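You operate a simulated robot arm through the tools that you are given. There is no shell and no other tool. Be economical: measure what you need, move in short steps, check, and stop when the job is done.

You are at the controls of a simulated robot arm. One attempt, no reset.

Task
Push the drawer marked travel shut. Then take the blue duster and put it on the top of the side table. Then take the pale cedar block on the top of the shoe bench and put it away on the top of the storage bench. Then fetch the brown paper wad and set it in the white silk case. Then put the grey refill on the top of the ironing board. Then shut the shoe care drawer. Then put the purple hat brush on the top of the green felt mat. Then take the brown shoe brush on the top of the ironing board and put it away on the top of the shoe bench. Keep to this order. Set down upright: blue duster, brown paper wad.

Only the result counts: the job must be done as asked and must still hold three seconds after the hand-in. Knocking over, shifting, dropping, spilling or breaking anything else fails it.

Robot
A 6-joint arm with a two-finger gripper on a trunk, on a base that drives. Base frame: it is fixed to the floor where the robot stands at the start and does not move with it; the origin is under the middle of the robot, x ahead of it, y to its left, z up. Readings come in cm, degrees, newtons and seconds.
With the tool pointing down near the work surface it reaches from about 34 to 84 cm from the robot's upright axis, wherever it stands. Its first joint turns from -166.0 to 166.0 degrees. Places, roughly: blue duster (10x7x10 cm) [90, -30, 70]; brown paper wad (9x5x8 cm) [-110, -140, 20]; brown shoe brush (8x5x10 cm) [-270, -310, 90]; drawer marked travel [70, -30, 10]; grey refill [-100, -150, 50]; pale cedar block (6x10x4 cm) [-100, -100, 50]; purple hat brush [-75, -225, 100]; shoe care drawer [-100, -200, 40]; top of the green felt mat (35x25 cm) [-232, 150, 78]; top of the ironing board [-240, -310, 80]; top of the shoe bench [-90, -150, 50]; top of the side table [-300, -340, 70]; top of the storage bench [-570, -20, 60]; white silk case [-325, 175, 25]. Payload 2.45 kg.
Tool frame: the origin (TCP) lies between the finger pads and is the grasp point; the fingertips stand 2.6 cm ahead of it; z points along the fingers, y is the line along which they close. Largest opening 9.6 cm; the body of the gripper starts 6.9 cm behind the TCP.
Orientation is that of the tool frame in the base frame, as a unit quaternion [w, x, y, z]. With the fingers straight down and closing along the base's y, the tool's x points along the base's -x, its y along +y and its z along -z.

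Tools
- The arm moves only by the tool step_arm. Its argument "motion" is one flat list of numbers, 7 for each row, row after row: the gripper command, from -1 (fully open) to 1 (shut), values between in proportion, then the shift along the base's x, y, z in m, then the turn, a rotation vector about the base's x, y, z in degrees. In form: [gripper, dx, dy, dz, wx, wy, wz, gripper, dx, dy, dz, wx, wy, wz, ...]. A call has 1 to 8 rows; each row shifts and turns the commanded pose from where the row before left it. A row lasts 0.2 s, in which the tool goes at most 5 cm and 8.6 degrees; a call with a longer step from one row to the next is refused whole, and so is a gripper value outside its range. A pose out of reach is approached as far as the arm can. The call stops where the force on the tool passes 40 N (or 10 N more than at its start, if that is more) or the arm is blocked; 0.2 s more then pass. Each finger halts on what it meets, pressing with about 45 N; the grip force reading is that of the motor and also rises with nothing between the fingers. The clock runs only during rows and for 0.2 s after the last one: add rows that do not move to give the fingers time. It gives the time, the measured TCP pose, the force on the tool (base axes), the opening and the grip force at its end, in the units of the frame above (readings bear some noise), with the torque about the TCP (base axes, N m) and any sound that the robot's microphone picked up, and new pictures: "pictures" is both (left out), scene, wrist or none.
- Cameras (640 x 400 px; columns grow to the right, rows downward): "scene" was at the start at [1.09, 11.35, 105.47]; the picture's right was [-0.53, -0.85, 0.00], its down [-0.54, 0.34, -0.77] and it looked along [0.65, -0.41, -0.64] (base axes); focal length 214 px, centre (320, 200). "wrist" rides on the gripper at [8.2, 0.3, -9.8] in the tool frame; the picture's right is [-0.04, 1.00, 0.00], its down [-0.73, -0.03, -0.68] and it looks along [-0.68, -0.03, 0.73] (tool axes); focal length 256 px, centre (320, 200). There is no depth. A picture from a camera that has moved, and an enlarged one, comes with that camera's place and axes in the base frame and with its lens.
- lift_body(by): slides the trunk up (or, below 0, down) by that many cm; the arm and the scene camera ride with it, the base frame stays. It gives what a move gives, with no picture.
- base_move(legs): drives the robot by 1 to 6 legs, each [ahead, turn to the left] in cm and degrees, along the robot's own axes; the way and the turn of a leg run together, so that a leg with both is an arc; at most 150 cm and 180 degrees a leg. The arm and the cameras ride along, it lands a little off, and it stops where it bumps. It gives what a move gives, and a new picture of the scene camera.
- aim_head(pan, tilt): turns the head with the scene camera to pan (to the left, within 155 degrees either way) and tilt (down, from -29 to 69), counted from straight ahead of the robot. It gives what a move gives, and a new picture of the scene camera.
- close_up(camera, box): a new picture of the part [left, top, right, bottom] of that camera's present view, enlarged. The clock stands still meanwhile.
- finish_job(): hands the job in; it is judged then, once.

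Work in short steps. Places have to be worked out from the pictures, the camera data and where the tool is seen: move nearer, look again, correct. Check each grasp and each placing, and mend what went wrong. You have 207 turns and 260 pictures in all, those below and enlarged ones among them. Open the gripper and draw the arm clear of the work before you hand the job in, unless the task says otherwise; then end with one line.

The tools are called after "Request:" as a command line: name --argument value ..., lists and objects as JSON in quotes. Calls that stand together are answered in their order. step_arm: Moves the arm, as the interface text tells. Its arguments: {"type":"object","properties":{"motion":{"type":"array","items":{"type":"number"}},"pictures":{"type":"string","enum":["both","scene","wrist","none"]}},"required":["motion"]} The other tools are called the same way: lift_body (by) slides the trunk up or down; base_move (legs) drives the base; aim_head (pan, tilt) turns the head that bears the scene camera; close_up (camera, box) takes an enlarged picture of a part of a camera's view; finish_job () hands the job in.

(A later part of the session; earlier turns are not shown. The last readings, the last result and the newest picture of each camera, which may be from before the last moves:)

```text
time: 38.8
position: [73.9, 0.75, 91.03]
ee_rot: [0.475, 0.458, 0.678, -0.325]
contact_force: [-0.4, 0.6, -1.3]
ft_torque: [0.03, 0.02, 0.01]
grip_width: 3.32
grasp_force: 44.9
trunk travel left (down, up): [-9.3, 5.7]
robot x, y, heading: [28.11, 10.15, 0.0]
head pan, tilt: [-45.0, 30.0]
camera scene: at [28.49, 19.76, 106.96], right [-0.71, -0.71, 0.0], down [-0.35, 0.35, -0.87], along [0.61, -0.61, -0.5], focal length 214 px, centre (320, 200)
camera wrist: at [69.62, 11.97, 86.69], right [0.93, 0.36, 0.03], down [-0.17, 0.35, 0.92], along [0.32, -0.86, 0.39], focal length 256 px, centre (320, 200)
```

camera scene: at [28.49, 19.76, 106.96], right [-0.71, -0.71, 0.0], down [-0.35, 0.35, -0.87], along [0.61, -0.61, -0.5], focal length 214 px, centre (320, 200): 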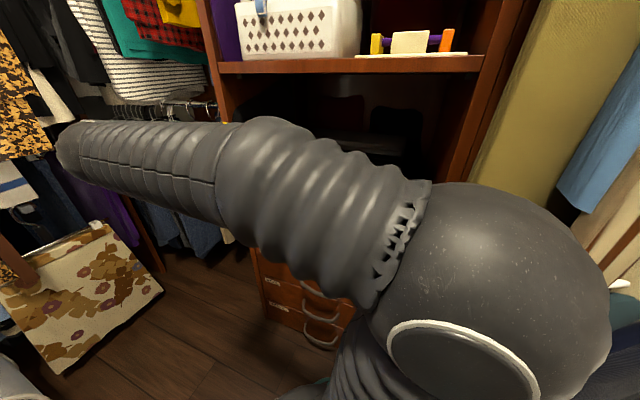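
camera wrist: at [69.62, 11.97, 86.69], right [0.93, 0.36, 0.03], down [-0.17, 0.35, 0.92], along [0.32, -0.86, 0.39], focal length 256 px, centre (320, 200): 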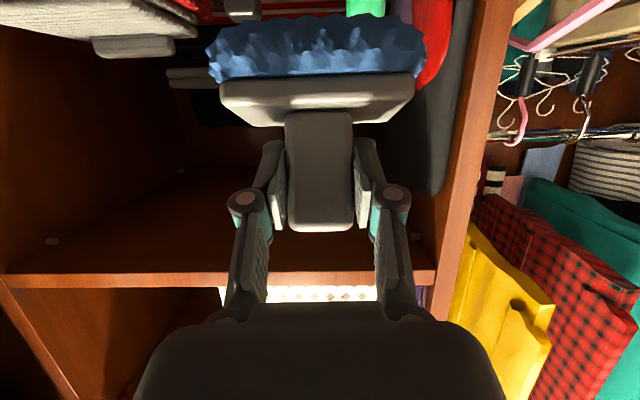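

Clear of the chest. I yaw the tool to face straight ahead and level the duster for carrying.

Request:
step_arm --motion '[1, 0.012, 0.012, 0.005, 0, 0, 8.5, 1, 0.012, 0.012, 0.005, 0, 0, 8.5, 1, 0.012, 0.012, 0.005, 0, 0, 8.5, 1, 0.012, 0.012, 0.005, 0, 0, 8.5, 1, 0.012, 0.012, 0.005, 0, 0, 8.5, 1, 0.012, 0.012, 0.005, 0, 0, 8.5, 1, 0.012, 0.012, 0.005, 0, 0, 8.5, 1, 0.012, 0.012, 0.005, 0, 0, 8.5]' --pictures "none"

Request:
step_arm --motion '[1, 0, 0, 0.0, 0, 6, 0.5, 1, 0, 0, 0.0, 0, 6, 0.5, 1, 0, 0, 0.0, 0, 6, 0.5]'

```text
time: 40.6
position: [83.45, 10.44, 94.98]
ee_rot: [0.575, 0.001, 0.818, -0.004]
contact_force: [0.0, -0.1, -2.1]
ft_torque: [-0.02, 0.03, -0.01]
grip_width: 3.29
grasp_force: 45.5
trunk travel left (down, up): [-9.3, 5.7]
robot x, y, heading: [28.14, 10.12, -0.2]
head pan, tilt: [-45.0, 30.0]
```

```text
time: 41.4
position: [83.33, 10.43, 94.94]
ee_rot: [0.439, -0.012, 0.898, 0.004]
contact_force: [-0.3, -0.3, -0.9]
ft_torque: [0.01, 0.04, 0.02]
grip_width: 3.3
grasp_force: 45.4
trunk travel left (down, up): [-9.3, 5.7]
robot x, y, heading: [28.64, 10.08, -0.0]
head pan, tilt: [-45.0, 30.0]
camera scene: at [28.48, 19.77, 106.96], right [-0.71, -0.71, 0.0], down [-0.35, 0.35, -0.87], along [0.61, -0.61, -0.5], focal length 214 px, centre (320, 200)
camera wrist: at [70.61, 10.42, 94.6], right [0.0, 1.0, 0.03], down [-0.08, -0.03, 1.0], along [1.0, 0.0, 0.08], focal length 256 px, centre (320, 200)
```

scene: 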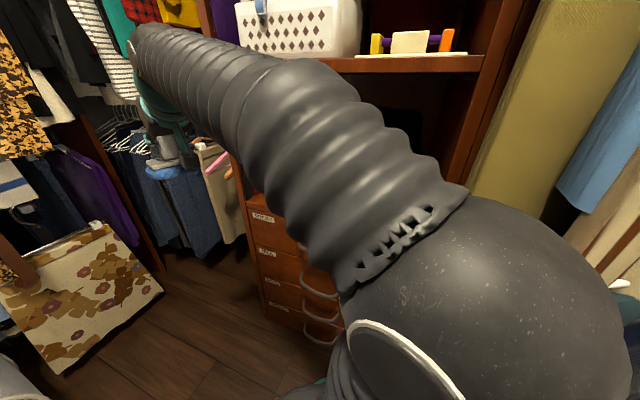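
wrist: 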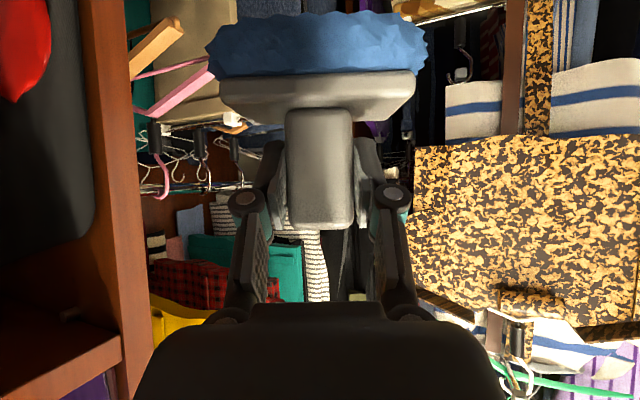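

I back up to (0, 10), then turn left to face the bedroom.

Request:
base_move --legs '[[-28, 0], [0, 90], [0, 90]]'

Request:
aim_head --pan 0 --tilt 20

```text
time: 50.9
position: [-54.77, 11.5, 95.14]
ee_rot: [-0.003, 0.898, -0.001, -0.44]
contact_force: [0.8, 0.3, -1.3]
ft_torque: [-0.03, -0.02, 0.05]
grip_width: 3.28
grasp_force: 44.9
trunk travel left (down, up): [-9.3, 5.7]
robot x, y, heading: [0.42, 10.18, 178.2]
head pan, tilt: [-45.0, 30.0]
camera scene: at [-0.45, 1.08, 106.96], right [0.73, 0.69, 0.0], down [0.34, -0.36, -0.87], along [-0.6, 0.63, -0.5], focal length 214 px, centre (320, 200)
```

scene: 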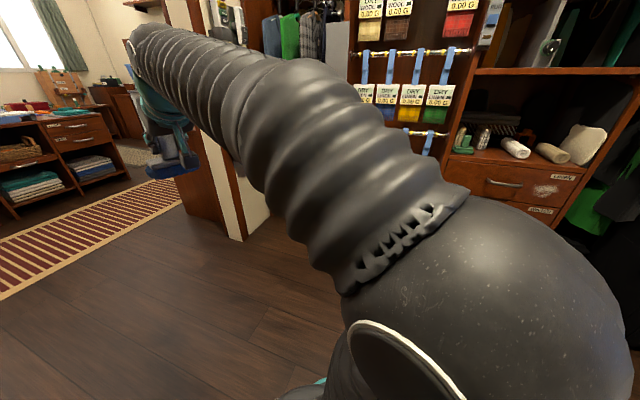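

```text
time: 52.0
position: [-54.84, 11.61, 95.08]
ee_rot: [-0.003, 0.898, -0.001, -0.439]
contact_force: [0.6, -0.4, -1.7]
ft_torque: [-0.03, -0.01, 0.02]
grip_width: 3.29
grasp_force: 45.1
trunk travel left (down, up): [-9.3, 5.7]
robot x, y, heading: [0.03, 10.31, 178.4]
head pan, tilt: [0.0, 20.0]
camera scene: at [-3.54, -5.24, 108.57], right [0.03, 1.0, 0.0], down [0.34, -0.01, -0.94], along [-0.94, 0.03, -0.34], focal length 214 px, centre (320, 200)
```

scene: 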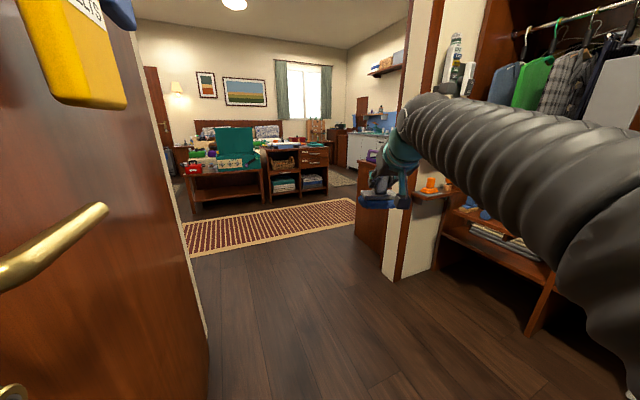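

The way is clear through the doorway; I steer slightly left and drive out.

Request:
base_move --legs '[[0, 4], [150, 0]]'

Request:
aim_head --pan 90 --tilt 20

Request:
aim_head --pan -20 --tilt 20

```text
time: 60.0
position: [-205.59, 1.47, 95.22]
ee_rot: [0.013, 0.898, 0.03, -0.44]
contact_force: [0.4, -0.6, -1.3]
ft_torque: [0.0, 0.0, 0.0]
grip_width: 3.28
grasp_force: 45.2
trunk travel left (down, up): [-9.3, 5.7]
robot x, y, heading: [-150.07, 4.02, -177.8]
head pan, tilt: [0.0, 20.0]
camera scene: at [-153.32, -11.78, 108.57], right [-0.04, 1.0, 0.0], down [0.34, 0.01, -0.94], along [-0.94, -0.04, -0.34], focal length 214 px, centre (320, 200)
```

scene: 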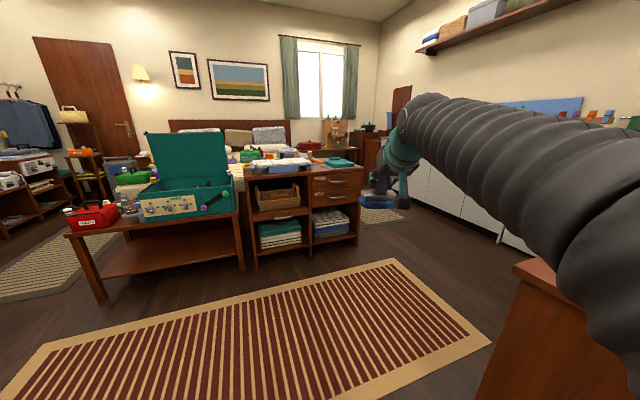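

```text
time: 61.6
position: [-205.55, 1.5, 95.01]
ee_rot: [0.013, 0.898, 0.029, -0.439]
contact_force: [0.6, 0.9, -1.1]
ft_torque: [0.03, 0.0, -0.01]
grip_width: 3.31
grasp_force: 45.2
trunk travel left (down, up): [-9.3, 5.7]
robot x, y, heading: [-150.42, 3.97, -177.6]
head pan, tilt: [90.0, 20.0]
camera scene: at [-143.64, -20.71, 108.57], right [-1.0, -0.04, 0.0], down [-0.01, 0.34, -0.94], along [0.04, -0.94, -0.34], focal length 214 px, centre (320, 200)
```

scene: 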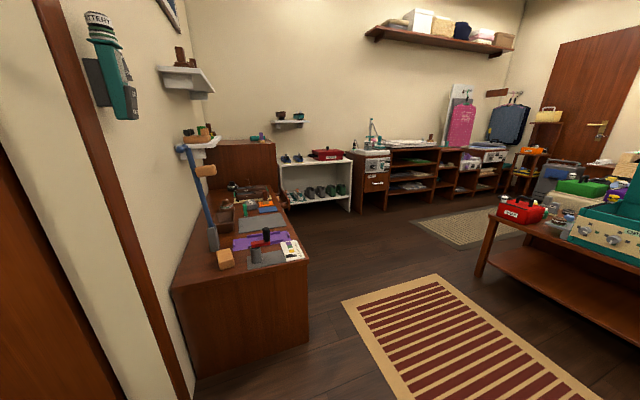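

```text
time: 63.5
position: [-205.57, 1.51, 94.9]
ee_rot: [0.014, 0.898, 0.031, -0.44]
contact_force: [0.6, -0.6, -0.2]
ft_torque: [0.02, -0.01, 0.01]
grip_width: 3.34
grasp_force: 44.6
trunk travel left (down, up): [-9.3, 5.7]
robot x, y, heading: [-150.75, 4.06, -177.6]
head pan, tilt: [-20.0, 20.0]
camera scene: at [-152.89, -8.58, 108.57], right [0.3, 0.95, 0.0], down [0.33, -0.1, -0.94], along [-0.9, 0.28, -0.34], focal length 214 px, centre (320, 200)
```

scene: 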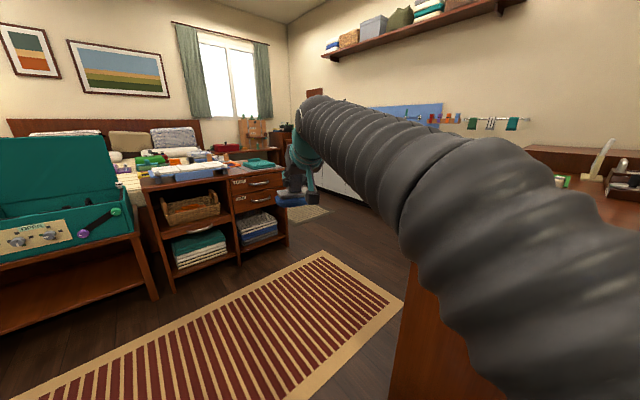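

The bedroom map emerges: the shoe bench is left at x≈−134..−60, and the ironing board and side table are at the far left wall. I drive to about (−196, −139) facing them.

Request:
base_move --legs '[[0, 70], [145, 0]]'

Request:
aim_head --pan -10 --tilt 25

Request:
aim_head --pan 60 --tilt 25

```text
time: 73.8
position: [-207.6, -187.61, 95.09]
ee_rot: [0.266, 0.713, 0.547, -0.349]
contact_force: [-0.3, 0.4, -0.1]
ft_torque: [-0.03, 0.0, 0.01]
grip_width: 3.29
grasp_force: 44.9
trunk travel left (down, up): [-9.3, 5.7]
robot x, y, heading: [-192.18, -134.82, -106.6]
head pan, tilt: [-20.0, 20.0]
camera scene: at [-180.97, -140.85, 108.57], right [-0.8, 0.6, 0.0], down [0.2, 0.27, -0.94], along [-0.56, -0.75, -0.34], focal length 214 px, centre (320, 200)
```

scene: 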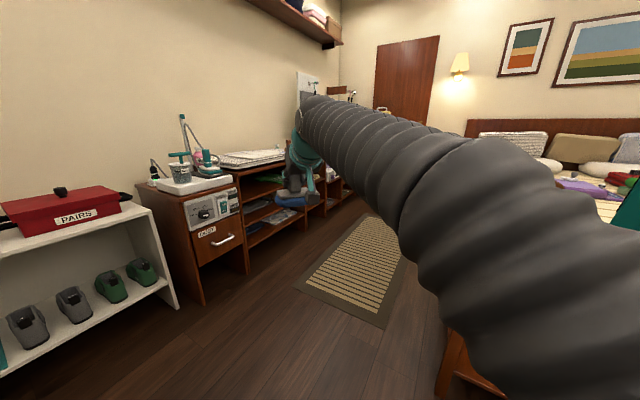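

```text
time: 74.5
position: [-207.56, -187.64, 95.15]
ee_rot: [0.266, 0.713, 0.546, -0.35]
contact_force: [-0.8, -0.6, -0.5]
ft_torque: [-0.03, 0.01, -0.02]
grip_width: 3.33
grasp_force: 45.3
trunk travel left (down, up): [-9.3, 5.7]
robot x, y, heading: [-192.06, -134.91, -106.5]
head pan, tilt: [-10.0, 25.0]
camera scene: at [-179.55, -141.61, 107.76], right [-0.89, 0.45, 0.0], down [0.19, 0.38, -0.91], along [-0.41, -0.81, -0.42], focal length 214 px, centre (320, 200)
```

scene: 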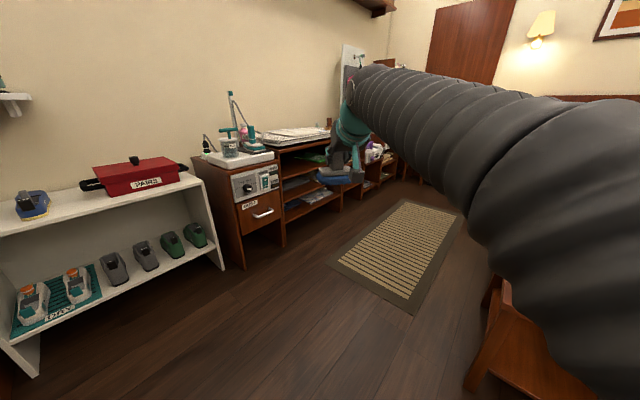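

```text
time: 75.9
position: [-207.62, -187.59, 94.95]
ee_rot: [0.267, 0.713, 0.546, -0.35]
contact_force: [-0.7, 0.2, -1.3]
ft_torque: [0.03, 0.01, -0.01]
grip_width: 3.32
grasp_force: 44.8
trunk travel left (down, up): [-9.3, 5.7]
robot x, y, heading: [-191.92, -134.64, -106.6]
head pan, tilt: [60.0, 25.0]
camera scene: at [-169.09, -140.06, 107.76], right [-0.73, -0.69, 0.0], down [-0.29, 0.31, -0.91], along [0.62, -0.66, -0.42], focal length 214 px, centre (320, 200)
```

scene: 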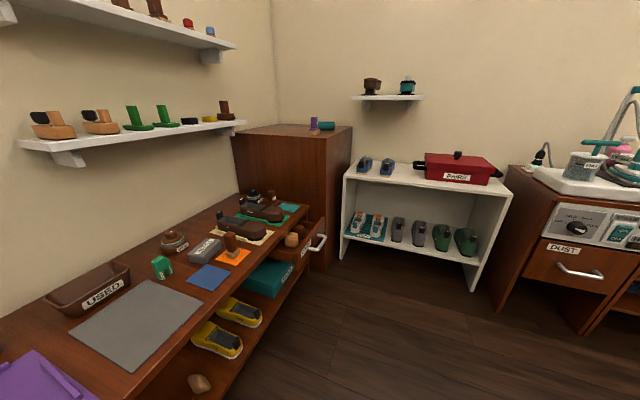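

I advance 60 cm more and look over the far furniture.

Request:
base_move --legs '[[60, 0], [0, -20]]'

Request:
aim_head --pan 35 --tilt 25

Request:
aim_head --pan -5 --tilt 30

```text
time: 80.4
position: [-241.59, -236.7, 95.01]
ee_rot: [0.202, 0.796, 0.416, -0.39]
contact_force: [-0.7, 0.2, -0.6]
ft_torque: [-0.01, -0.02, 0.0]
grip_width: 3.34
grasp_force: 44.7
trunk travel left (down, up): [-9.3, 5.7]
robot x, y, heading: [-209.21, -192.15, -126.0]
head pan, tilt: [60.0, 25.0]
camera scene: at [-189.26, -204.92, 107.76], right [-0.92, -0.4, 0.0], down [-0.17, 0.39, -0.91], along [0.36, -0.83, -0.42], focal length 214 px, centre (320, 200)
```

scene: 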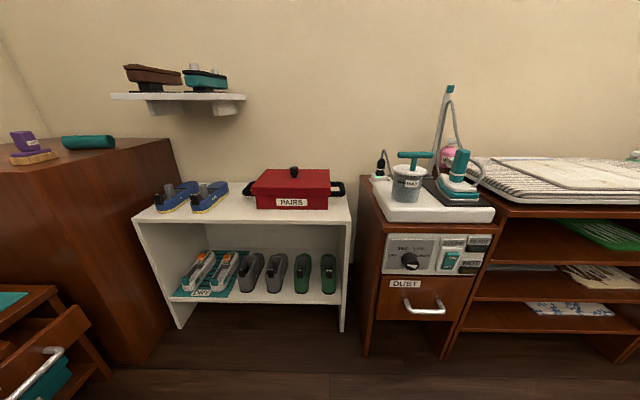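

```text
time: 81.3
position: [-241.55, -236.59, 94.97]
ee_rot: [0.202, 0.796, 0.416, -0.392]
contact_force: [0.3, 0.5, -1.4]
ft_torque: [-0.01, 0.0, -0.04]
grip_width: 3.29
grasp_force: 45.4
trunk travel left (down, up): [-9.3, 5.7]
robot x, y, heading: [-209.0, -192.14, -126.5]
head pan, tilt: [35.0, 25.0]
camera scene: at [-193.16, -205.69, 107.76], right [-1.0, 0.02, 0.0], down [0.01, 0.42, -0.91], along [-0.02, -0.91, -0.42], focal length 214 px, centre (320, 200)
```

scene: 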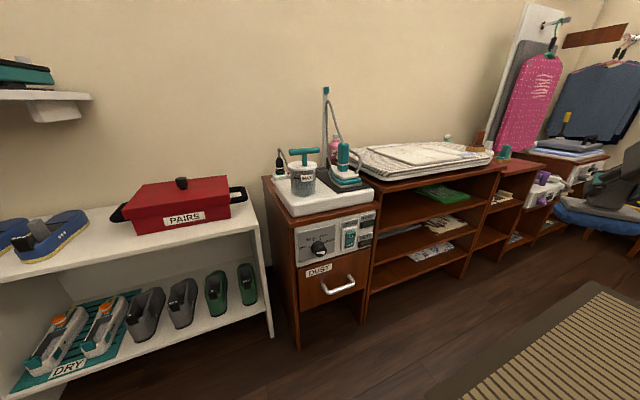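

```text
time: 82.3
position: [-241.62, -236.75, 95.09]
ee_rot: [0.201, 0.796, 0.415, -0.391]
contact_force: [-0.2, -0.9, -0.6]
ft_torque: [0.01, 0.02, -0.03]
grip_width: 3.28
grasp_force: 44.9
trunk travel left (down, up): [-9.3, 5.7]
robot x, y, heading: [-209.0, -192.15, -126.3]
head pan, tilt: [-5.0, 30.0]
camera scene: at [-198.92, -203.28, 106.96], right [-0.75, 0.66, 0.0], down [0.33, 0.38, -0.87], along [-0.57, -0.65, -0.5], focal length 214 px, centre (320, 200)
```

scene: 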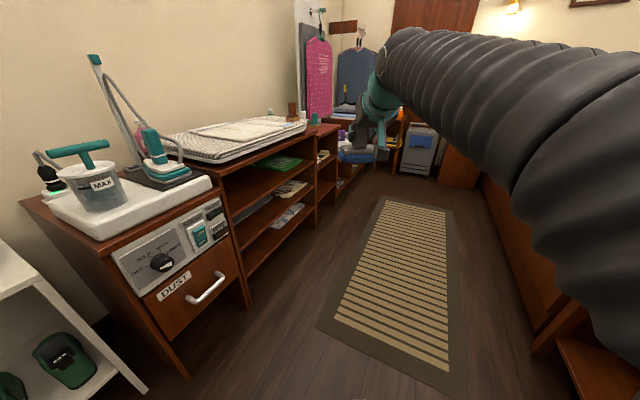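

The ironing board is the white padded board; the side table is the unit beyond it. I drive on to about (−270, −232).

Request:
base_move --legs '[[0, -21], [72, 0]]'

Request:
aim_head --pan 45 --tilt 30

```text
time: 87.4
position: [-316.1, -260.07, 95.03]
ee_rot: [0.127, 0.859, 0.261, -0.422]
contact_force: [0.3, 0.0, -1.2]
ft_torque: [0.03, -0.02, -0.01]
grip_width: 3.29
grasp_force: 45.3
trunk travel left (down, up): [-9.3, 5.7]
robot x, y, heading: [-269.34, -230.16, -148.0]
head pan, tilt: [-5.0, 30.0]
camera scene: at [-264.32, -244.56, 106.96], right [-0.46, 0.89, 0.0], down [0.44, 0.23, -0.87], along [-0.77, -0.4, -0.5], focal length 214 px, centre (320, 200)
```

scene: 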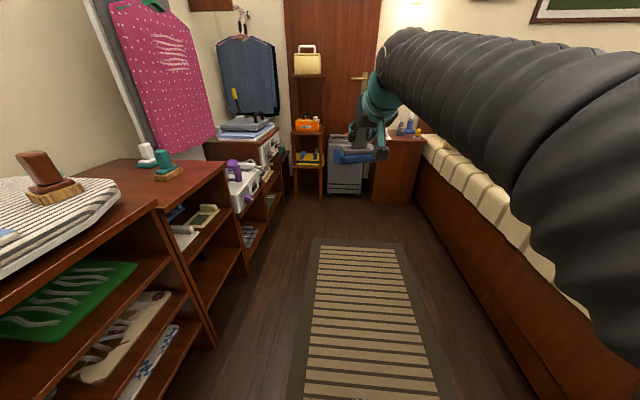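

```text
time: 88.5
position: [-316.2, -259.93, 95.17]
ee_rot: [0.125, 0.86, 0.26, -0.421]
contact_force: [0.7, 0.7, -0.8]
ft_torque: [0.03, -0.02, 0.03]
grip_width: 3.31
grasp_force: 44.9
trunk travel left (down, up): [-9.3, 5.7]
robot x, y, heading: [-269.48, -230.63, -147.9]
head pan, tilt: [45.0, 30.0]
camera scene: at [-258.28, -249.24, 106.96], right [-0.98, 0.22, 0.0], down [0.11, 0.49, -0.87], along [-0.19, -0.84, -0.5], focal length 214 px, centre (320, 200)
```

scene: 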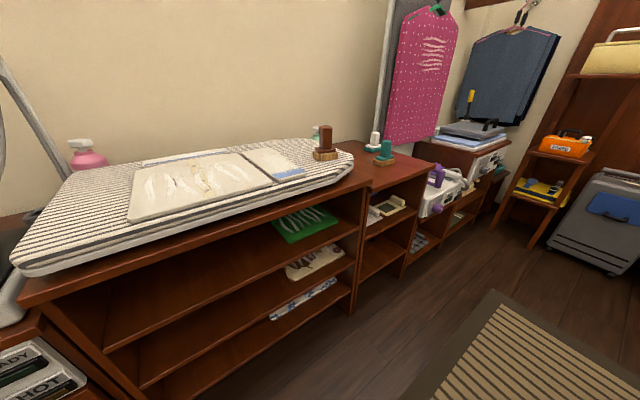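

The side table is the unit with the white and teal brushes. I zoom to find free space.

Request:
close_up --camera "scene" --box '[290, 110, 450, 210]'

```text
4.00 times, centred on (370, 160) of scene
camera zoom: at [-258.28, -249.24, 106.96], right [-0.98, 0.22, 0.0], down [0.11, 0.49, -0.87], along [-0.19, -0.84, -0.5], focal length 858 px, centre (120, 360)
```

zoom: 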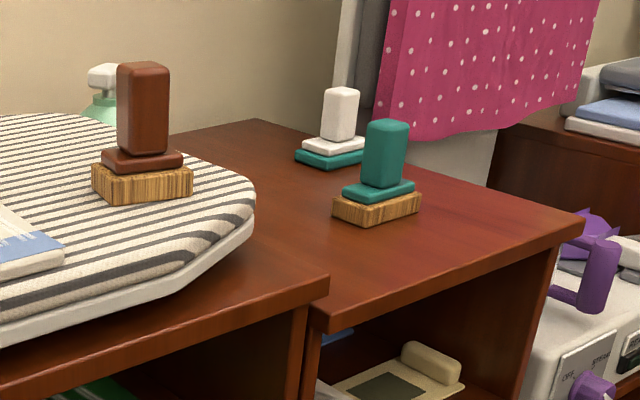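

The furniture is aligned at 20.5° like the closet chest. I drive to about (−325, −262), then turn to face the side table squarely (heading ≈ −70°).

Request:
base_move --legs '[[0, -2], [64, 0], [0, 80]]'

Request:
aim_head --pan 15 --tilt 40

Request:
step_arm --motion '[1, 0, 0, 0, 0, 0, 0]' --pictures "wrist"

```text
time: 95.9
position: [-305.54, -314.28, 95.02]
ee_rot: [0.363, 0.503, 0.744, -0.247]
contact_force: [0.6, -0.1, -0.5]
ft_torque: [0.02, 0.01, -0.01]
grip_width: 3.31
grasp_force: 44.6
trunk travel left (down, up): [-9.3, 5.7]
robot x, y, heading: [-324.94, -262.87, -69.5]
head pan, tilt: [45.0, 30.0]
camera scene: at [-304.13, -255.22, 106.96], right [-0.42, -0.91, 0.0], down [-0.45, 0.21, -0.87], along [0.79, -0.36, -0.5], focal length 214 px, centre (320, 200)
```

scene: 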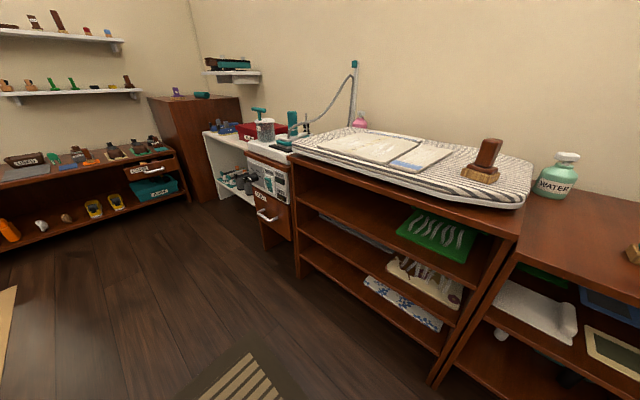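

```text
time: 96.9
position: [-305.51, -314.28, 95.02]
ee_rot: [0.364, 0.503, 0.744, -0.247]
contact_force: [0.1, -0.2, -0.9]
ft_torque: [0.0, -0.01, 0.01]
grip_width: 3.29
grasp_force: 45.5
trunk travel left (down, up): [-9.3, 5.7]
robot x, y, heading: [-324.86, -262.83, -69.7]
head pan, tilt: [15.0, 40.0]
camera scene: at [-307.42, -258.37, 105.43], right [-0.82, -0.58, 0.0], down [-0.37, 0.52, -0.77], along [0.44, -0.62, -0.64], focal length 214 px, centre (320, 200)
```

scene: 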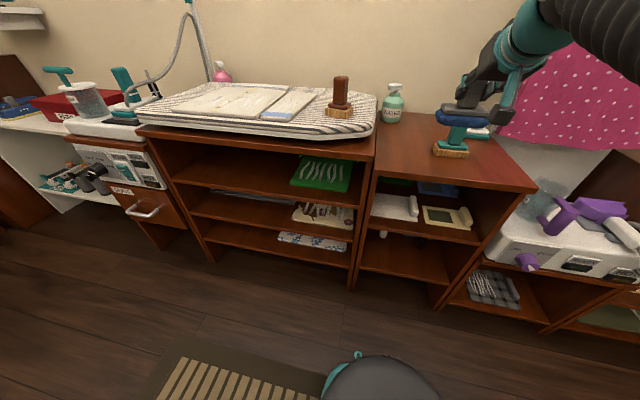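

```text
time: 97.3
position: [-305.62, -314.24, 95.05]
ee_rot: [0.364, 0.503, 0.744, -0.247]
contact_force: [0.1, 0.6, -2.0]
ft_torque: [0.04, 0.01, 0.02]
grip_width: 3.32
grasp_force: 45.2
trunk travel left (down, up): [-9.3, 5.7]
robot x, y, heading: [-324.76, -263.03, -69.7]
head pan, tilt: [15.0, 40.0]
camera wrist: at [-309.93, -302.36, 94.6], right [0.94, 0.35, 0.03], down [-0.06, 0.07, 1.0], along [0.34, -0.93, 0.09], focal length 256 px, centre (320, 200)
```

wrist: 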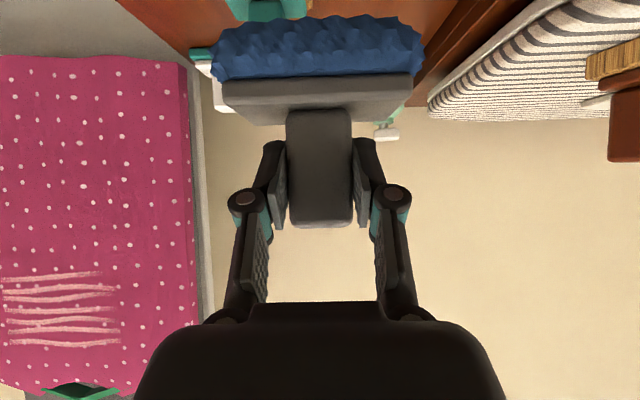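

Table top is z≈73; the free spot left of the teal brush is (−296.5, −321). I move above it and lower to just above contact.

Request:
step_arm --motion '[1, 0.0303, -0.023, 0, 0, 0, 0, 1, 0.0303, -0.023, 0, 0, 0, 0, 1, 0.0303, -0.023, 0, 0, 0, 0, 1, 0, 0, -0.03, 0, 0, 0, 1, 0, 0, -0.03, 0, 0, 0, 1, 0, 0, -0.03, 0, 0, 0, 1, 0, 0, -0.02, 0, 0, 0]'

Request:
close_up --camera "scene" --box '[340, 80, 560, 220]'

```text
time: 98.9
position: [-296.56, -321.12, 83.95]
ee_rot: [0.364, 0.503, 0.743, -0.249]
contact_force: [0.7, 0.2, -0.7]
ft_torque: [0.0, 0.01, -0.01]
grip_width: 3.32
grasp_force: 45.2
trunk travel left (down, up): [-9.3, 5.7]
robot x, y, heading: [-324.94, -262.7, -69.6]
head pan, tilt: [15.0, 40.0]
camera scene: at [-307.42, -258.38, 105.43], right [-0.82, -0.58, 0.0], down [-0.37, 0.52, -0.77], along [0.44, -0.62, -0.64], focal length 214 px, centre (320, 200)
camera wrist: at [-300.85, -309.2, 83.52], right [0.94, 0.35, 0.03], down [-0.06, 0.07, 1.0], along [0.34, -0.93, 0.09], focal length 256 px, centre (320, 200)
```

scene: 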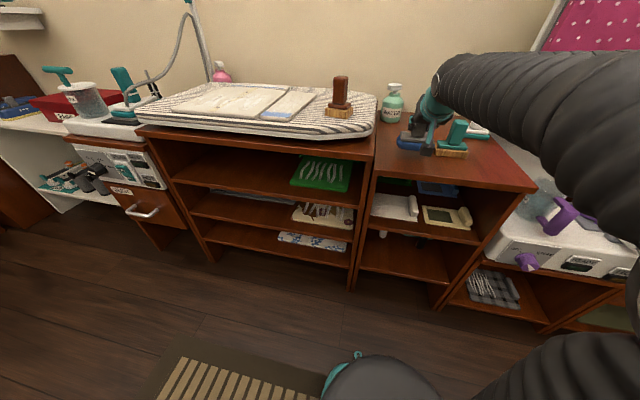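
wrist: 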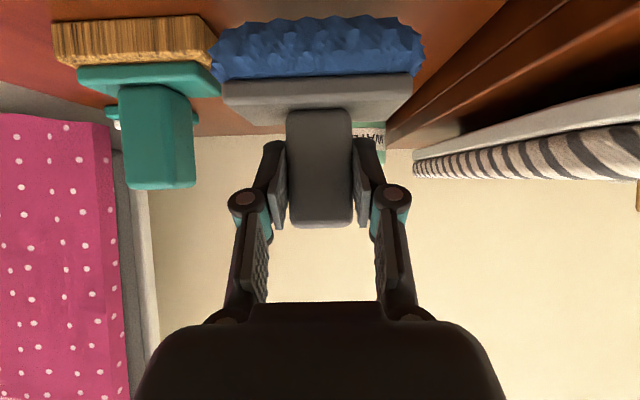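

```text
2.86 times, centred on (450, 150) of scene
camera zoom: at [-307.42, -258.38, 105.43], right [-0.82, -0.58, 0.0], down [-0.37, 0.52, -0.77], along [0.44, -0.62, -0.64], focal length 613 px, centre (-51, 343)
```

zoom: 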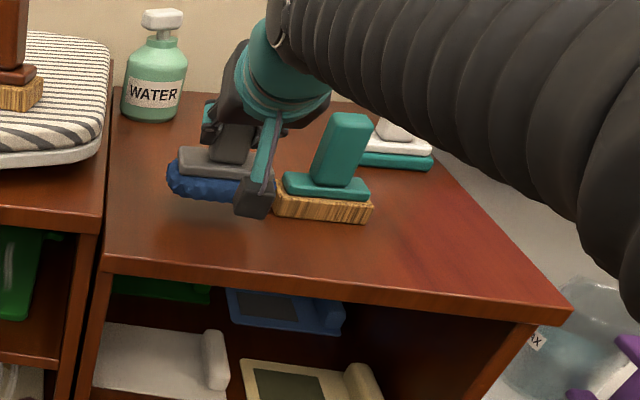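

It's close to the teal brush; I shift 3 cm left and lower gently to contact.

Request:
step_arm --motion '[1, 0.0282, 0.0105, 0, 0, 0, 0, 1, 0, 0, -0.015, 0, 0, 0, 1, 0, 0, -0.01, 0, 0, 0]'

Request:
close_up --camera "scene" --box '[340, 80, 560, 220]'

```text
time: 99.7
position: [-293.6, -320.17, 81.57]
ee_rot: [0.364, 0.503, 0.744, -0.248]
contact_force: [-0.2, -0.9, -1.4]
ft_torque: [-0.02, 0.0, 0.01]
grip_width: 3.3
grasp_force: 45.0
trunk travel left (down, up): [-9.3, 5.7]
robot x, y, heading: [-324.7, -262.42, -69.8]
head pan, tilt: [15.0, 40.0]
camera scene: at [-307.42, -258.38, 105.43], right [-0.82, -0.58, 0.0], down [-0.37, 0.52, -0.77], along [0.44, -0.62, -0.64], focal length 214 px, centre (320, 200)
camera wrist: at [-298.02, -308.18, 81.08], right [0.94, 0.35, 0.03], down [-0.06, 0.07, 1.0], along [0.34, -0.94, 0.09], focal length 256 px, centre (320, 200)
```

scene: 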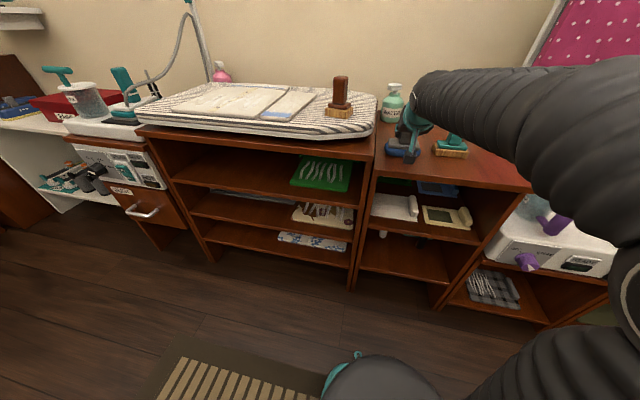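
wrist: 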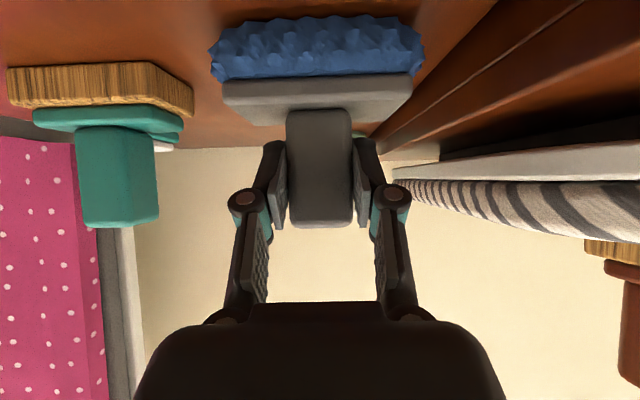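

```text
2.86 times, centred on (450, 150) of scene
camera zoom: at [-307.42, -258.38, 105.43], right [-0.82, -0.58, 0.0], down [-0.37, 0.52, -0.77], along [0.44, -0.62, -0.64], focal length 613 px, centre (-51, 343)
```

zoom: 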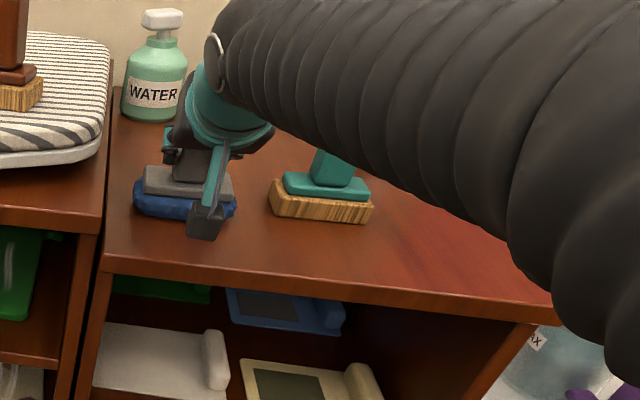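

The spot is good. I lower in 3 mm steps, watching the force.

Request:
step_arm --motion '[1, 0, 0, -0.003, 0, 0, 0, 1, 0, 0, -0.003, 0, 0, 0]' --pictures "none"

Request:
step_arm --motion '[1, 0, 0, -0.003, 0, 0, 0, 1, 0, 0, -0.003, 0, 0, 0]' --pictures "wrist"

```text
time: 100.3
position: [-293.67, -320.06, 81.2]
ee_rot: [0.366, 0.503, 0.742, -0.25]
contact_force: [-1.6, 0.9, 13.8]
ft_torque: [-0.02, -0.39, -0.11]
grip_width: 3.29
grasp_force: 44.6
trunk travel left (down, up): [-9.3, 5.7]
robot x, y, heading: [-324.97, -262.54, -70.0]
head pan, tilt: [15.0, 40.0]
```

```text
time: 100.9
position: [-293.55, -320.13, 81.29]
ee_rot: [0.372, 0.5, 0.74, -0.252]
contact_force: [0.2, -0.6, 10.6]
ft_torque: [0.1, 0.04, -0.02]
grip_width: 3.3
grasp_force: 45.1
trunk travel left (down, up): [-9.3, 5.7]
robot x, y, heading: [-324.9, -262.97, -69.3]
head pan, tilt: [15.0, 40.0]
stopped in row 2: the force on the tool passed its limit at 43 N (the readings are from after the stop); the commanded pose is now the measured one
camera wrist: at [-298.01, -308.29, 80.57], right [0.94, 0.35, 0.03], down [-0.07, 0.09, 0.99], along [0.35, -0.93, 0.1], focal length 256 px, centre (320, 200)
```

wrist: 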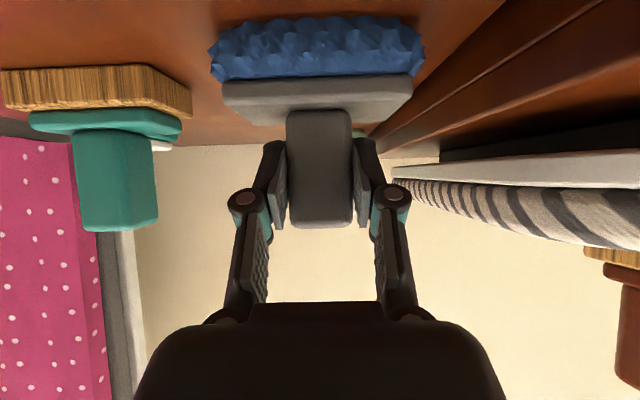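

Contact at z≈81.2. I open and withdraw along the tool axis.

Request:
step_arm --motion '[-0.4, 0, 0, 0, 0, 0, 0, -0.4, 0, 0, 0, 0, 0, 0, -0.4, -0.0083, 0.0223, 0.0185, 0, 0, 0, -0.4, -0.0083, 0.0223, 0.0185, 0, 0, 0, -0.4, -0.0083, 0.0223, 0.0185, 0, 0, 0, -0.4, -0.0083, 0.0223, 0.0185, 0, 0, 0]'

```text
time: 102.3
position: [-296.96, -311.28, 88.49]
ee_rot: [0.369, 0.502, 0.741, -0.251]
contact_force: [-0.3, -0.2, -1.0]
ft_torque: [0.0, 0.01, -0.01]
grip_width: 6.72
grasp_force: 0.0
trunk travel left (down, up): [-9.3, 5.7]
robot x, y, heading: [-324.67, -262.86, -69.7]
head pan, tilt: [15.0, 40.0]
camera scene: at [-307.41, -258.4, 105.42], right [-0.82, -0.58, 0.0], down [-0.37, 0.52, -0.77], along [0.44, -0.62, -0.64], focal length 214 px, centre (320, 200)
camera wrist: at [-301.37, -299.33, 87.82], right [0.94, 0.35, 0.03], down [-0.06, 0.08, 0.99], along [0.34, -0.93, 0.1], focal length 256 px, centre (320, 200)
```

scene: 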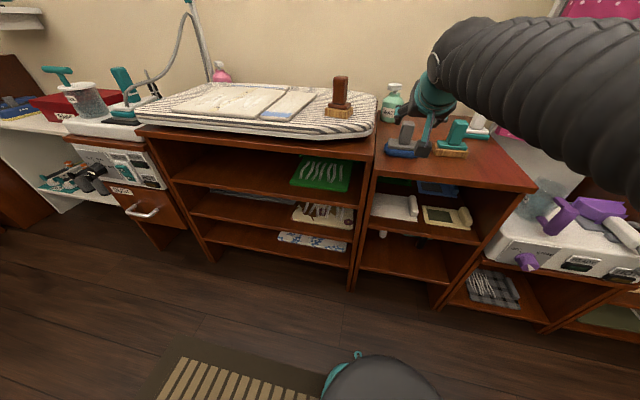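
wrist: 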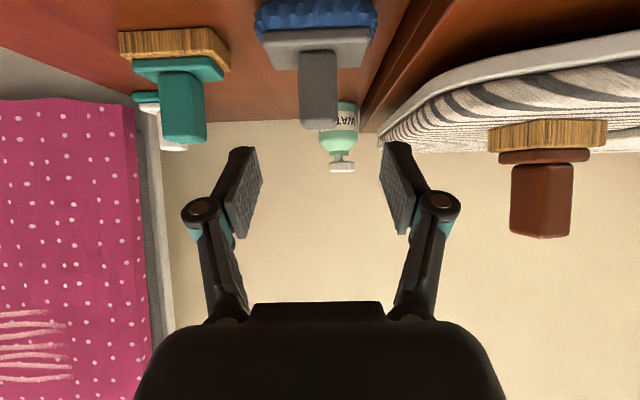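

Duster stands upright on the side table. I rotate the tool to vertical and retract for driving.

Request:
step_arm --motion '[-0.4, -0.01, 0.02, 0.02, 0, 0, 0, -0.4, -0.01, 0.02, 0.02, 6.97, 2.6, 0, -0.4, 0, 0, 0.01, 6.97, 2.6, 0, -0.4, 0, 0, 0.01, 6.97, 2.6, 0, -0.4, 0, 0, 0.01, 6.97, 2.6, 0, -0.4, 0, 0, 0, 6.97, 2.6, 0, -0.4, 0, 0, 0, 6.97, 2.6, 0, -0.4, 0, 0, 0, 6.97, 2.6, 0]' --pictures "none"

Request:
aim_head --pan -90 --tilt 20

Request:
aim_head --pan 150 --tilt 25

```text
time: 104.1
position: [-298.99, -306.92, 94.3]
ee_rot: [0.013, 0.563, 0.826, 0.003]
contact_force: [0.7, -0.3, -0.3]
ft_torque: [-0.03, -0.01, -0.03]
grip_width: 6.72
grasp_force: 0.1
out of reach, approached as far as the arm can: row 8
trunk travel left (down, up): [-9.3, 5.7]
robot x, y, heading: [-325.04, -262.49, -69.5]
head pan, tilt: [15.0, 40.0]
```

```text
time: 105.9
position: [-298.98, -306.94, 94.35]
ee_rot: [0.014, 0.564, 0.826, 0.002]
contact_force: [-0.2, 0.4, -0.4]
ft_torque: [0.03, 0.0, 0.0]
grip_width: 6.74
grasp_force: 0.0
trunk travel left (down, up): [-9.3, 5.7]
robot x, y, heading: [-324.81, -262.65, -69.9]
head pan, tilt: [-90.0, 20.0]
camera scene: at [-321.07, -254.68, 108.57], right [-0.35, 0.94, 0.0], down [0.32, 0.12, -0.94], along [-0.88, -0.33, -0.34], focal length 214 px, centre (320, 200)
```

scene: 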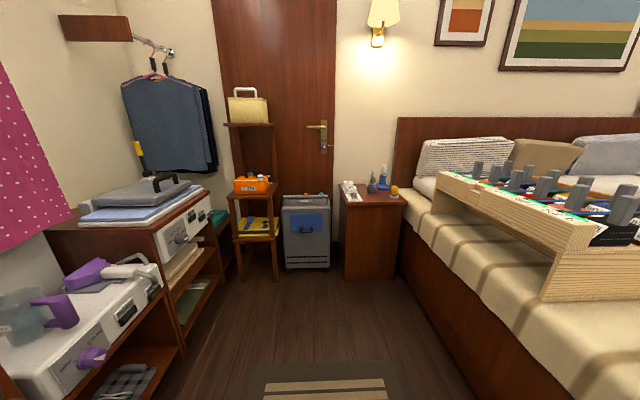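

```text
time: 109.3
position: [-299.04, -306.94, 94.22]
ee_rot: [0.013, 0.564, 0.826, 0.002]
contact_force: [-0.5, -0.2, 0.7]
ft_torque: [-0.02, 0.03, 0.0]
grip_width: 6.7
grasp_force: 0.0
trunk travel left (down, up): [-9.3, 5.7]
robot x, y, heading: [-325.1, -262.64, -69.7]
head pan, tilt: [150.0, 25.0]
camera scene: at [-310.79, -242.36, 107.76], right [0.99, -0.17, 0.0], down [-0.07, -0.42, -0.91], along [0.15, 0.89, -0.42], focal length 214 px, centre (320, 200)
```

scene: 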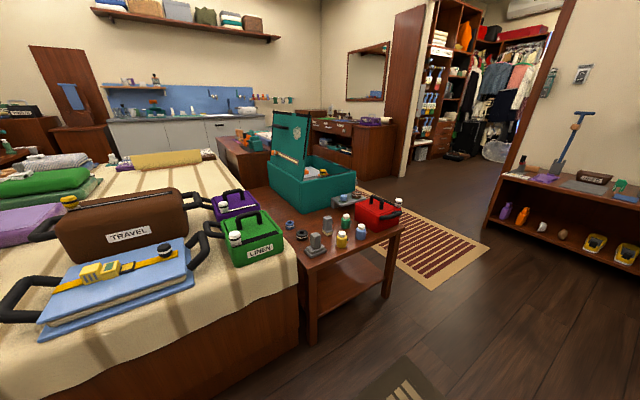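

Next I drive to the shoe bench: along the aisle, then up beside the bench near its door end.

Request:
base_move --legs '[[0, 90], [150, 0], [33, 0], [0, 90], [74, 0], [0, -90]]'

Request:
aim_head --pan 0 --tilt 35

```text
time: 133.5
position: [-135.03, -103.78, 94.18]
ee_rot: [0.007, -0.183, 0.983, 0.011]
contact_force: [0.4, 0.4, 0.7]
ft_torque: [-0.02, -0.03, -0.01]
grip_width: 6.73
grasp_force: 0.1
trunk travel left (down, up): [-9.3, 5.7]
robot x, y, heading: [-179.57, -129.24, 20.2]
head pan, tilt: [150.0, 25.0]
camera scene: at [-199.73, -114.83, 107.76], right [0.17, 0.98, 0.0], down [0.42, -0.07, -0.91], along [-0.89, 0.16, -0.42], focal length 214 px, centre (320, 200)
```

scene: 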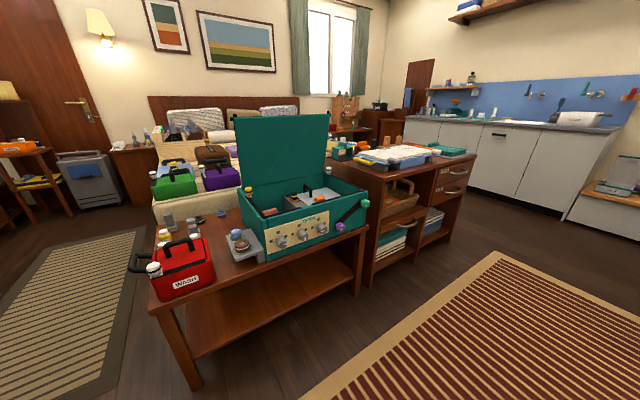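

```text
time: 135.9
position: [-135.03, -103.62, 94.33]
ee_rot: [0.008, -0.184, 0.983, 0.011]
contact_force: [-0.4, 0.2, -0.2]
ft_torque: [-0.02, 0.0, -0.01]
grip_width: 6.75
grasp_force: 0.1
trunk travel left (down, up): [-9.3, 5.7]
robot x, y, heading: [-179.7, -128.98, 20.2]
head pan, tilt: [0.0, 35.0]
camera scene: at [-182.39, -113.39, 106.18], right [0.34, -0.94, 0.0], down [-0.54, -0.2, -0.82], along [0.77, 0.28, -0.57], focal length 214 px, centre (320, 200)
```

scene: 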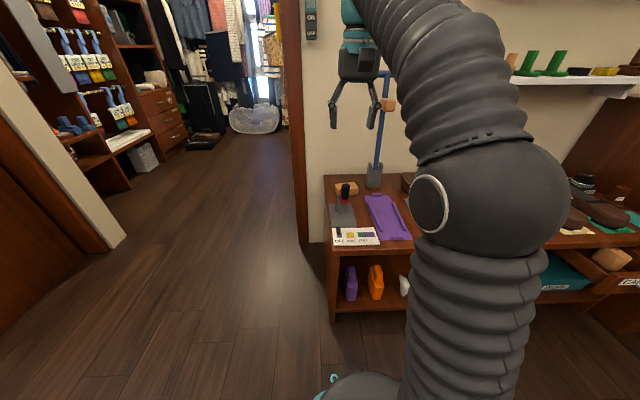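

I zoom on the bench's near end.

Request:
close_up --camera "scene" --box '[300, 140, 460, 260]'

Request:
step_arm --motion '[-1, -0.015, 0.04, 0, 0, 0, 0, -1, -0.01, 0.03, 0, 0, 0, 0]' --pictures "wrist"

```text
3.33 times, centred on (380, 200) of scene
camera zoom: at [-182.39, -113.39, 106.18], right [0.34, -0.94, 0.0], down [-0.54, -0.2, -0.82], along [0.77, 0.28, -0.57], focal length 715 px, centre (120, 200)
```

zoom: 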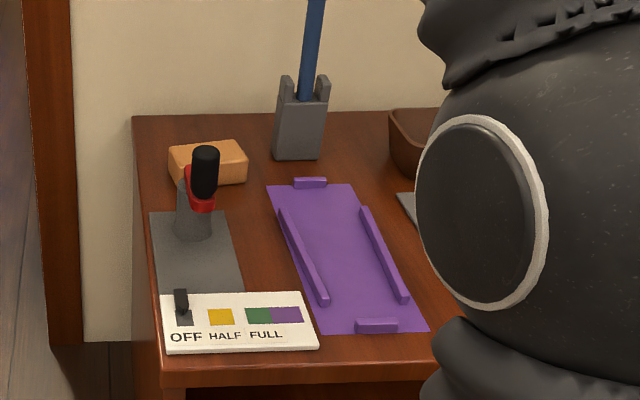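

```text
time: 136.5
position: [-137.61, -96.7, 93.94]
ee_rot: [0.01, -0.184, 0.983, 0.012]
contact_force: [0.1, -0.1, -0.4]
ft_torque: [0.05, -0.02, -0.01]
grip_width: 9.62
grasp_force: 0.1
out of reach, approached as far as the arm can: row 2
trunk travel left (down, up): [-9.3, 5.7]
robot x, y, heading: [-179.53, -129.16, 20.1]
head pan, tilt: [0.0, 35.0]
camera wrist: at [-145.49, -99.65, 103.46], right [-0.32, 0.95, 0.02], down [0.69, 0.22, 0.7], along [0.65, 0.24, -0.72], focal length 256 px, centre (320, 200)
```

wrist: 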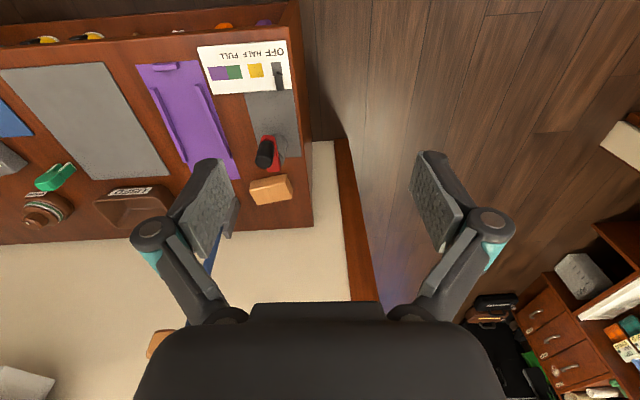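

Request:
close_up --camera "wrist" --box '[200, 100, 340, 220]'

```text
3.33 times, centred on (270, 160) of wrist
camera zoom: at [-145.49, -99.65, 103.46], right [-0.32, 0.95, 0.02], down [0.69, 0.22, 0.7], along [0.65, 0.24, -0.72], focal length 853 px, centre (487, 333)
```

zoom: 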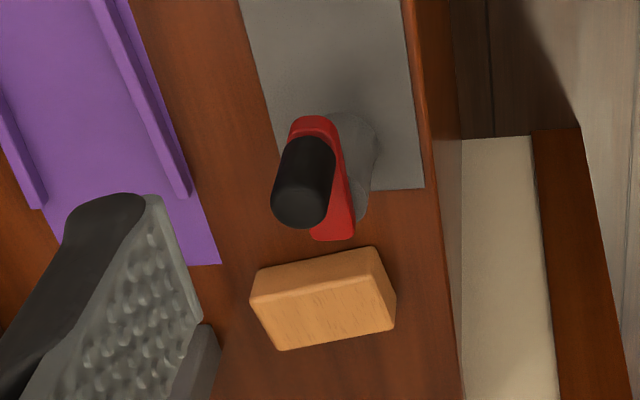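

The cedar block's top centre triangulates to (−100.3, −96, 55.5), with its 6 cm width along 31°. I drive 12 cm closer and yaw the tool −79°.

Request:
base_move --legs '[[12, 0]]'

Request:
step_arm --motion '[-1, 0.02, 0, -0.01, 0, 0, -8, -1, 0.02, 0, -0.01, 0, 0, -8, -1, 0.02, 0, -0.01, 0, 0, -8, -1, 0.02, 0, -0.01, 0, 0, -8, -1, 0.02, 0, -0.01, 0, 0, -8, -1, 0.02, 0, -0.01, 0, 0, -8, -1, 0.02, 0, -0.01, 0, 0, -8, -1, 0.02, 0, -0.01, 0, 0, -8]' --pictures "none"

Request:
step_arm --motion '[-1, 0.01, 0, -0.02, 0, 0, -8, -1, 0.01, 0, -0.02, 0, 0, -7, -1, 0, 0, -0.02, 0, 0, 0]'

```text
time: 137.7
position: [-126.28, -92.45, 93.81]
ee_rot: [0.01, -0.184, 0.983, 0.012]
contact_force: [0.7, -0.1, -0.5]
ft_torque: [-0.04, -0.02, 0.01]
grip_width: 9.57
grasp_force: 0.0
trunk travel left (down, up): [-9.3, 5.7]
robot x, y, heading: [-167.98, -125.52, 20.3]
head pan, tilt: [0.0, 35.0]
camera scene: at [-171.03, -109.24, 106.18], right [0.34, -0.94, 0.0], down [-0.54, -0.2, -0.82], along [0.77, 0.28, -0.57], focal length 214 px, centre (320, 200)
```

scene: 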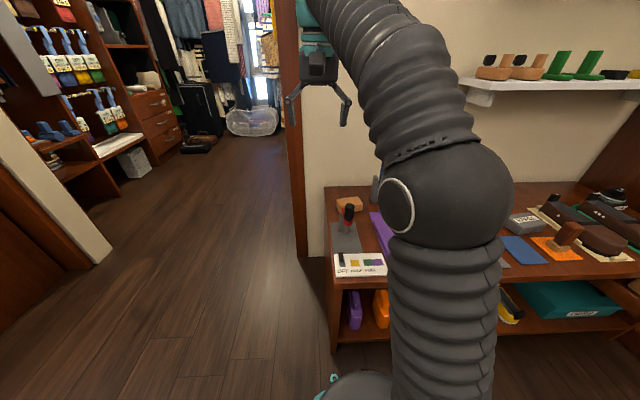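

```text
time: 139.5
position: [-110.26, -92.43, 85.96]
ee_rot: [0.015, 0.367, 0.93, 0.006]
contact_force: [-0.8, -0.4, 0.1]
ft_torque: [0.0, -0.02, -0.01]
grip_width: 9.58
grasp_force: 0.1
trunk travel left (down, up): [-9.3, 5.7]
robot x, y, heading: [-168.12, -124.95, 20.1]
head pan, tilt: [0.0, 35.0]
```

```text
time: 140.3
position: [-108.35, -92.45, 79.8]
ee_rot: [0.015, 0.485, 0.875, 0.004]
contact_force: [-0.5, 0.1, 0.2]
ft_torque: [0.03, 0.01, 0.03]
grip_width: 9.56
grasp_force: 0.1
trunk travel left (down, up): [-9.3, 5.7]
robot x, y, heading: [-167.82, -125.18, 20.1]
head pan, tilt: [0.0, 35.0]
camera scene: at [-171.03, -109.25, 106.18], right [0.34, -0.94, 0.0], down [-0.54, -0.2, -0.82], along [0.77, 0.28, -0.57], focal length 214 px, centre (320, 200)
camera wrist: at [-112.62, -85.38, 89.42], right [0.87, 0.5, 0.02], down [0.34, -0.63, 0.69], along [0.36, -0.6, -0.72], focal length 256 px, centre (320, 200)
```

scene: 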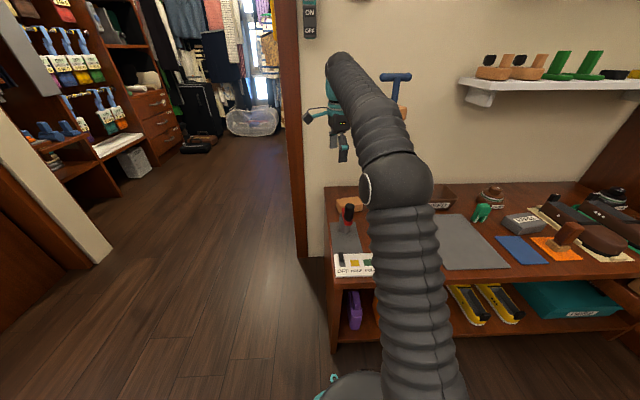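
wrist: 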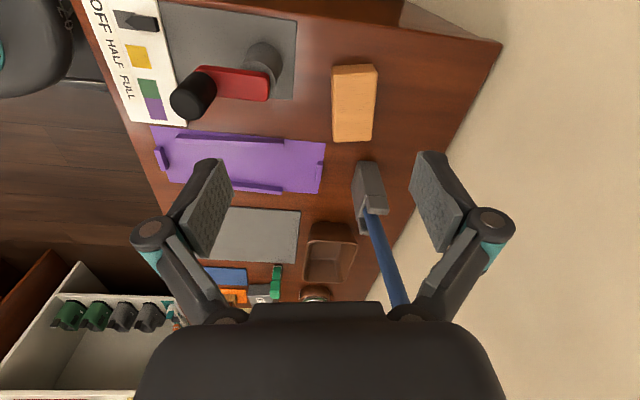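

The block is confirmed at (−100.6, −95.6). I move over it and descend to z 60.

Request:
step_arm --motion '[-1, 0.039, -0.016, 0, 0, 0, 0, -1, 0.0385, -0.0165, 0, 0, 0, 0, -1, 0, 0, -0.05, 0, 0, 0, -1, 0, 0, -0.05, 0, 0, 0, -1, 0, 0, -0.05, 0, 0, 0, -1, 0, 0, -0.04, 0, 0, 0]'

```text
time: 141.7
position: [-101.46, -96.08, 60.2]
ee_rot: [0.015, 0.484, 0.875, 0.004]
contact_force: [-0.2, 0.5, 0.2]
ft_torque: [-0.01, 0.02, 0.01]
grip_width: 9.59
grasp_force: 0.1
out of reach, approached as far as the arm can: row 2
trunk travel left (down, up): [-9.3, 5.7]
robot x, y, heading: [-168.21, -124.84, 20.0]
head pan, tilt: [0.0, 35.0]
camera scene: at [-171.04, -109.25, 106.19], right [0.34, -0.94, 0.0], down [-0.54, -0.2, -0.82], along [0.77, 0.28, -0.57], focal length 214 px, centre (320, 200)
camera wrist: at [-105.73, -89.05, 69.81], right [0.87, 0.5, 0.02], down [0.34, -0.63, 0.7], along [0.36, -0.6, -0.72], focal length 256 px, centre (320, 200)
```

scene: 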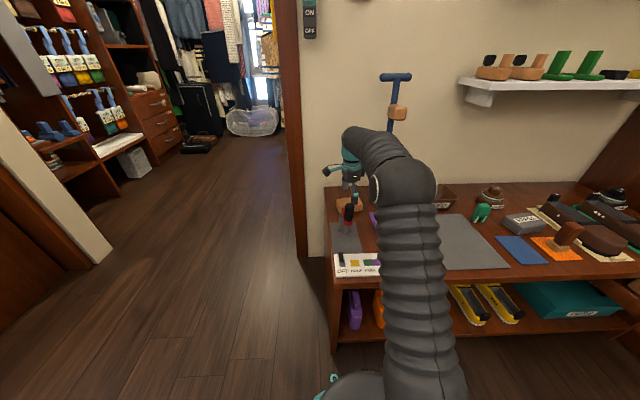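
wrist: 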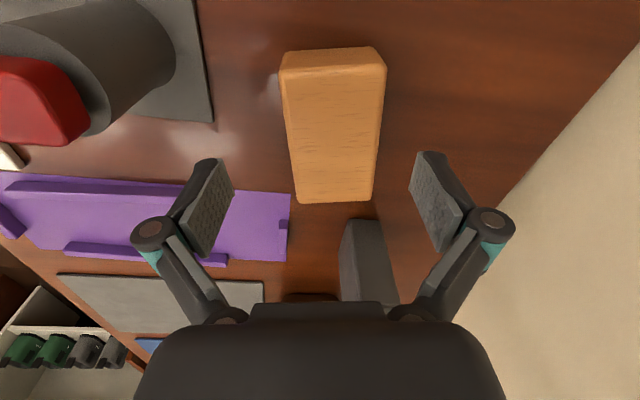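

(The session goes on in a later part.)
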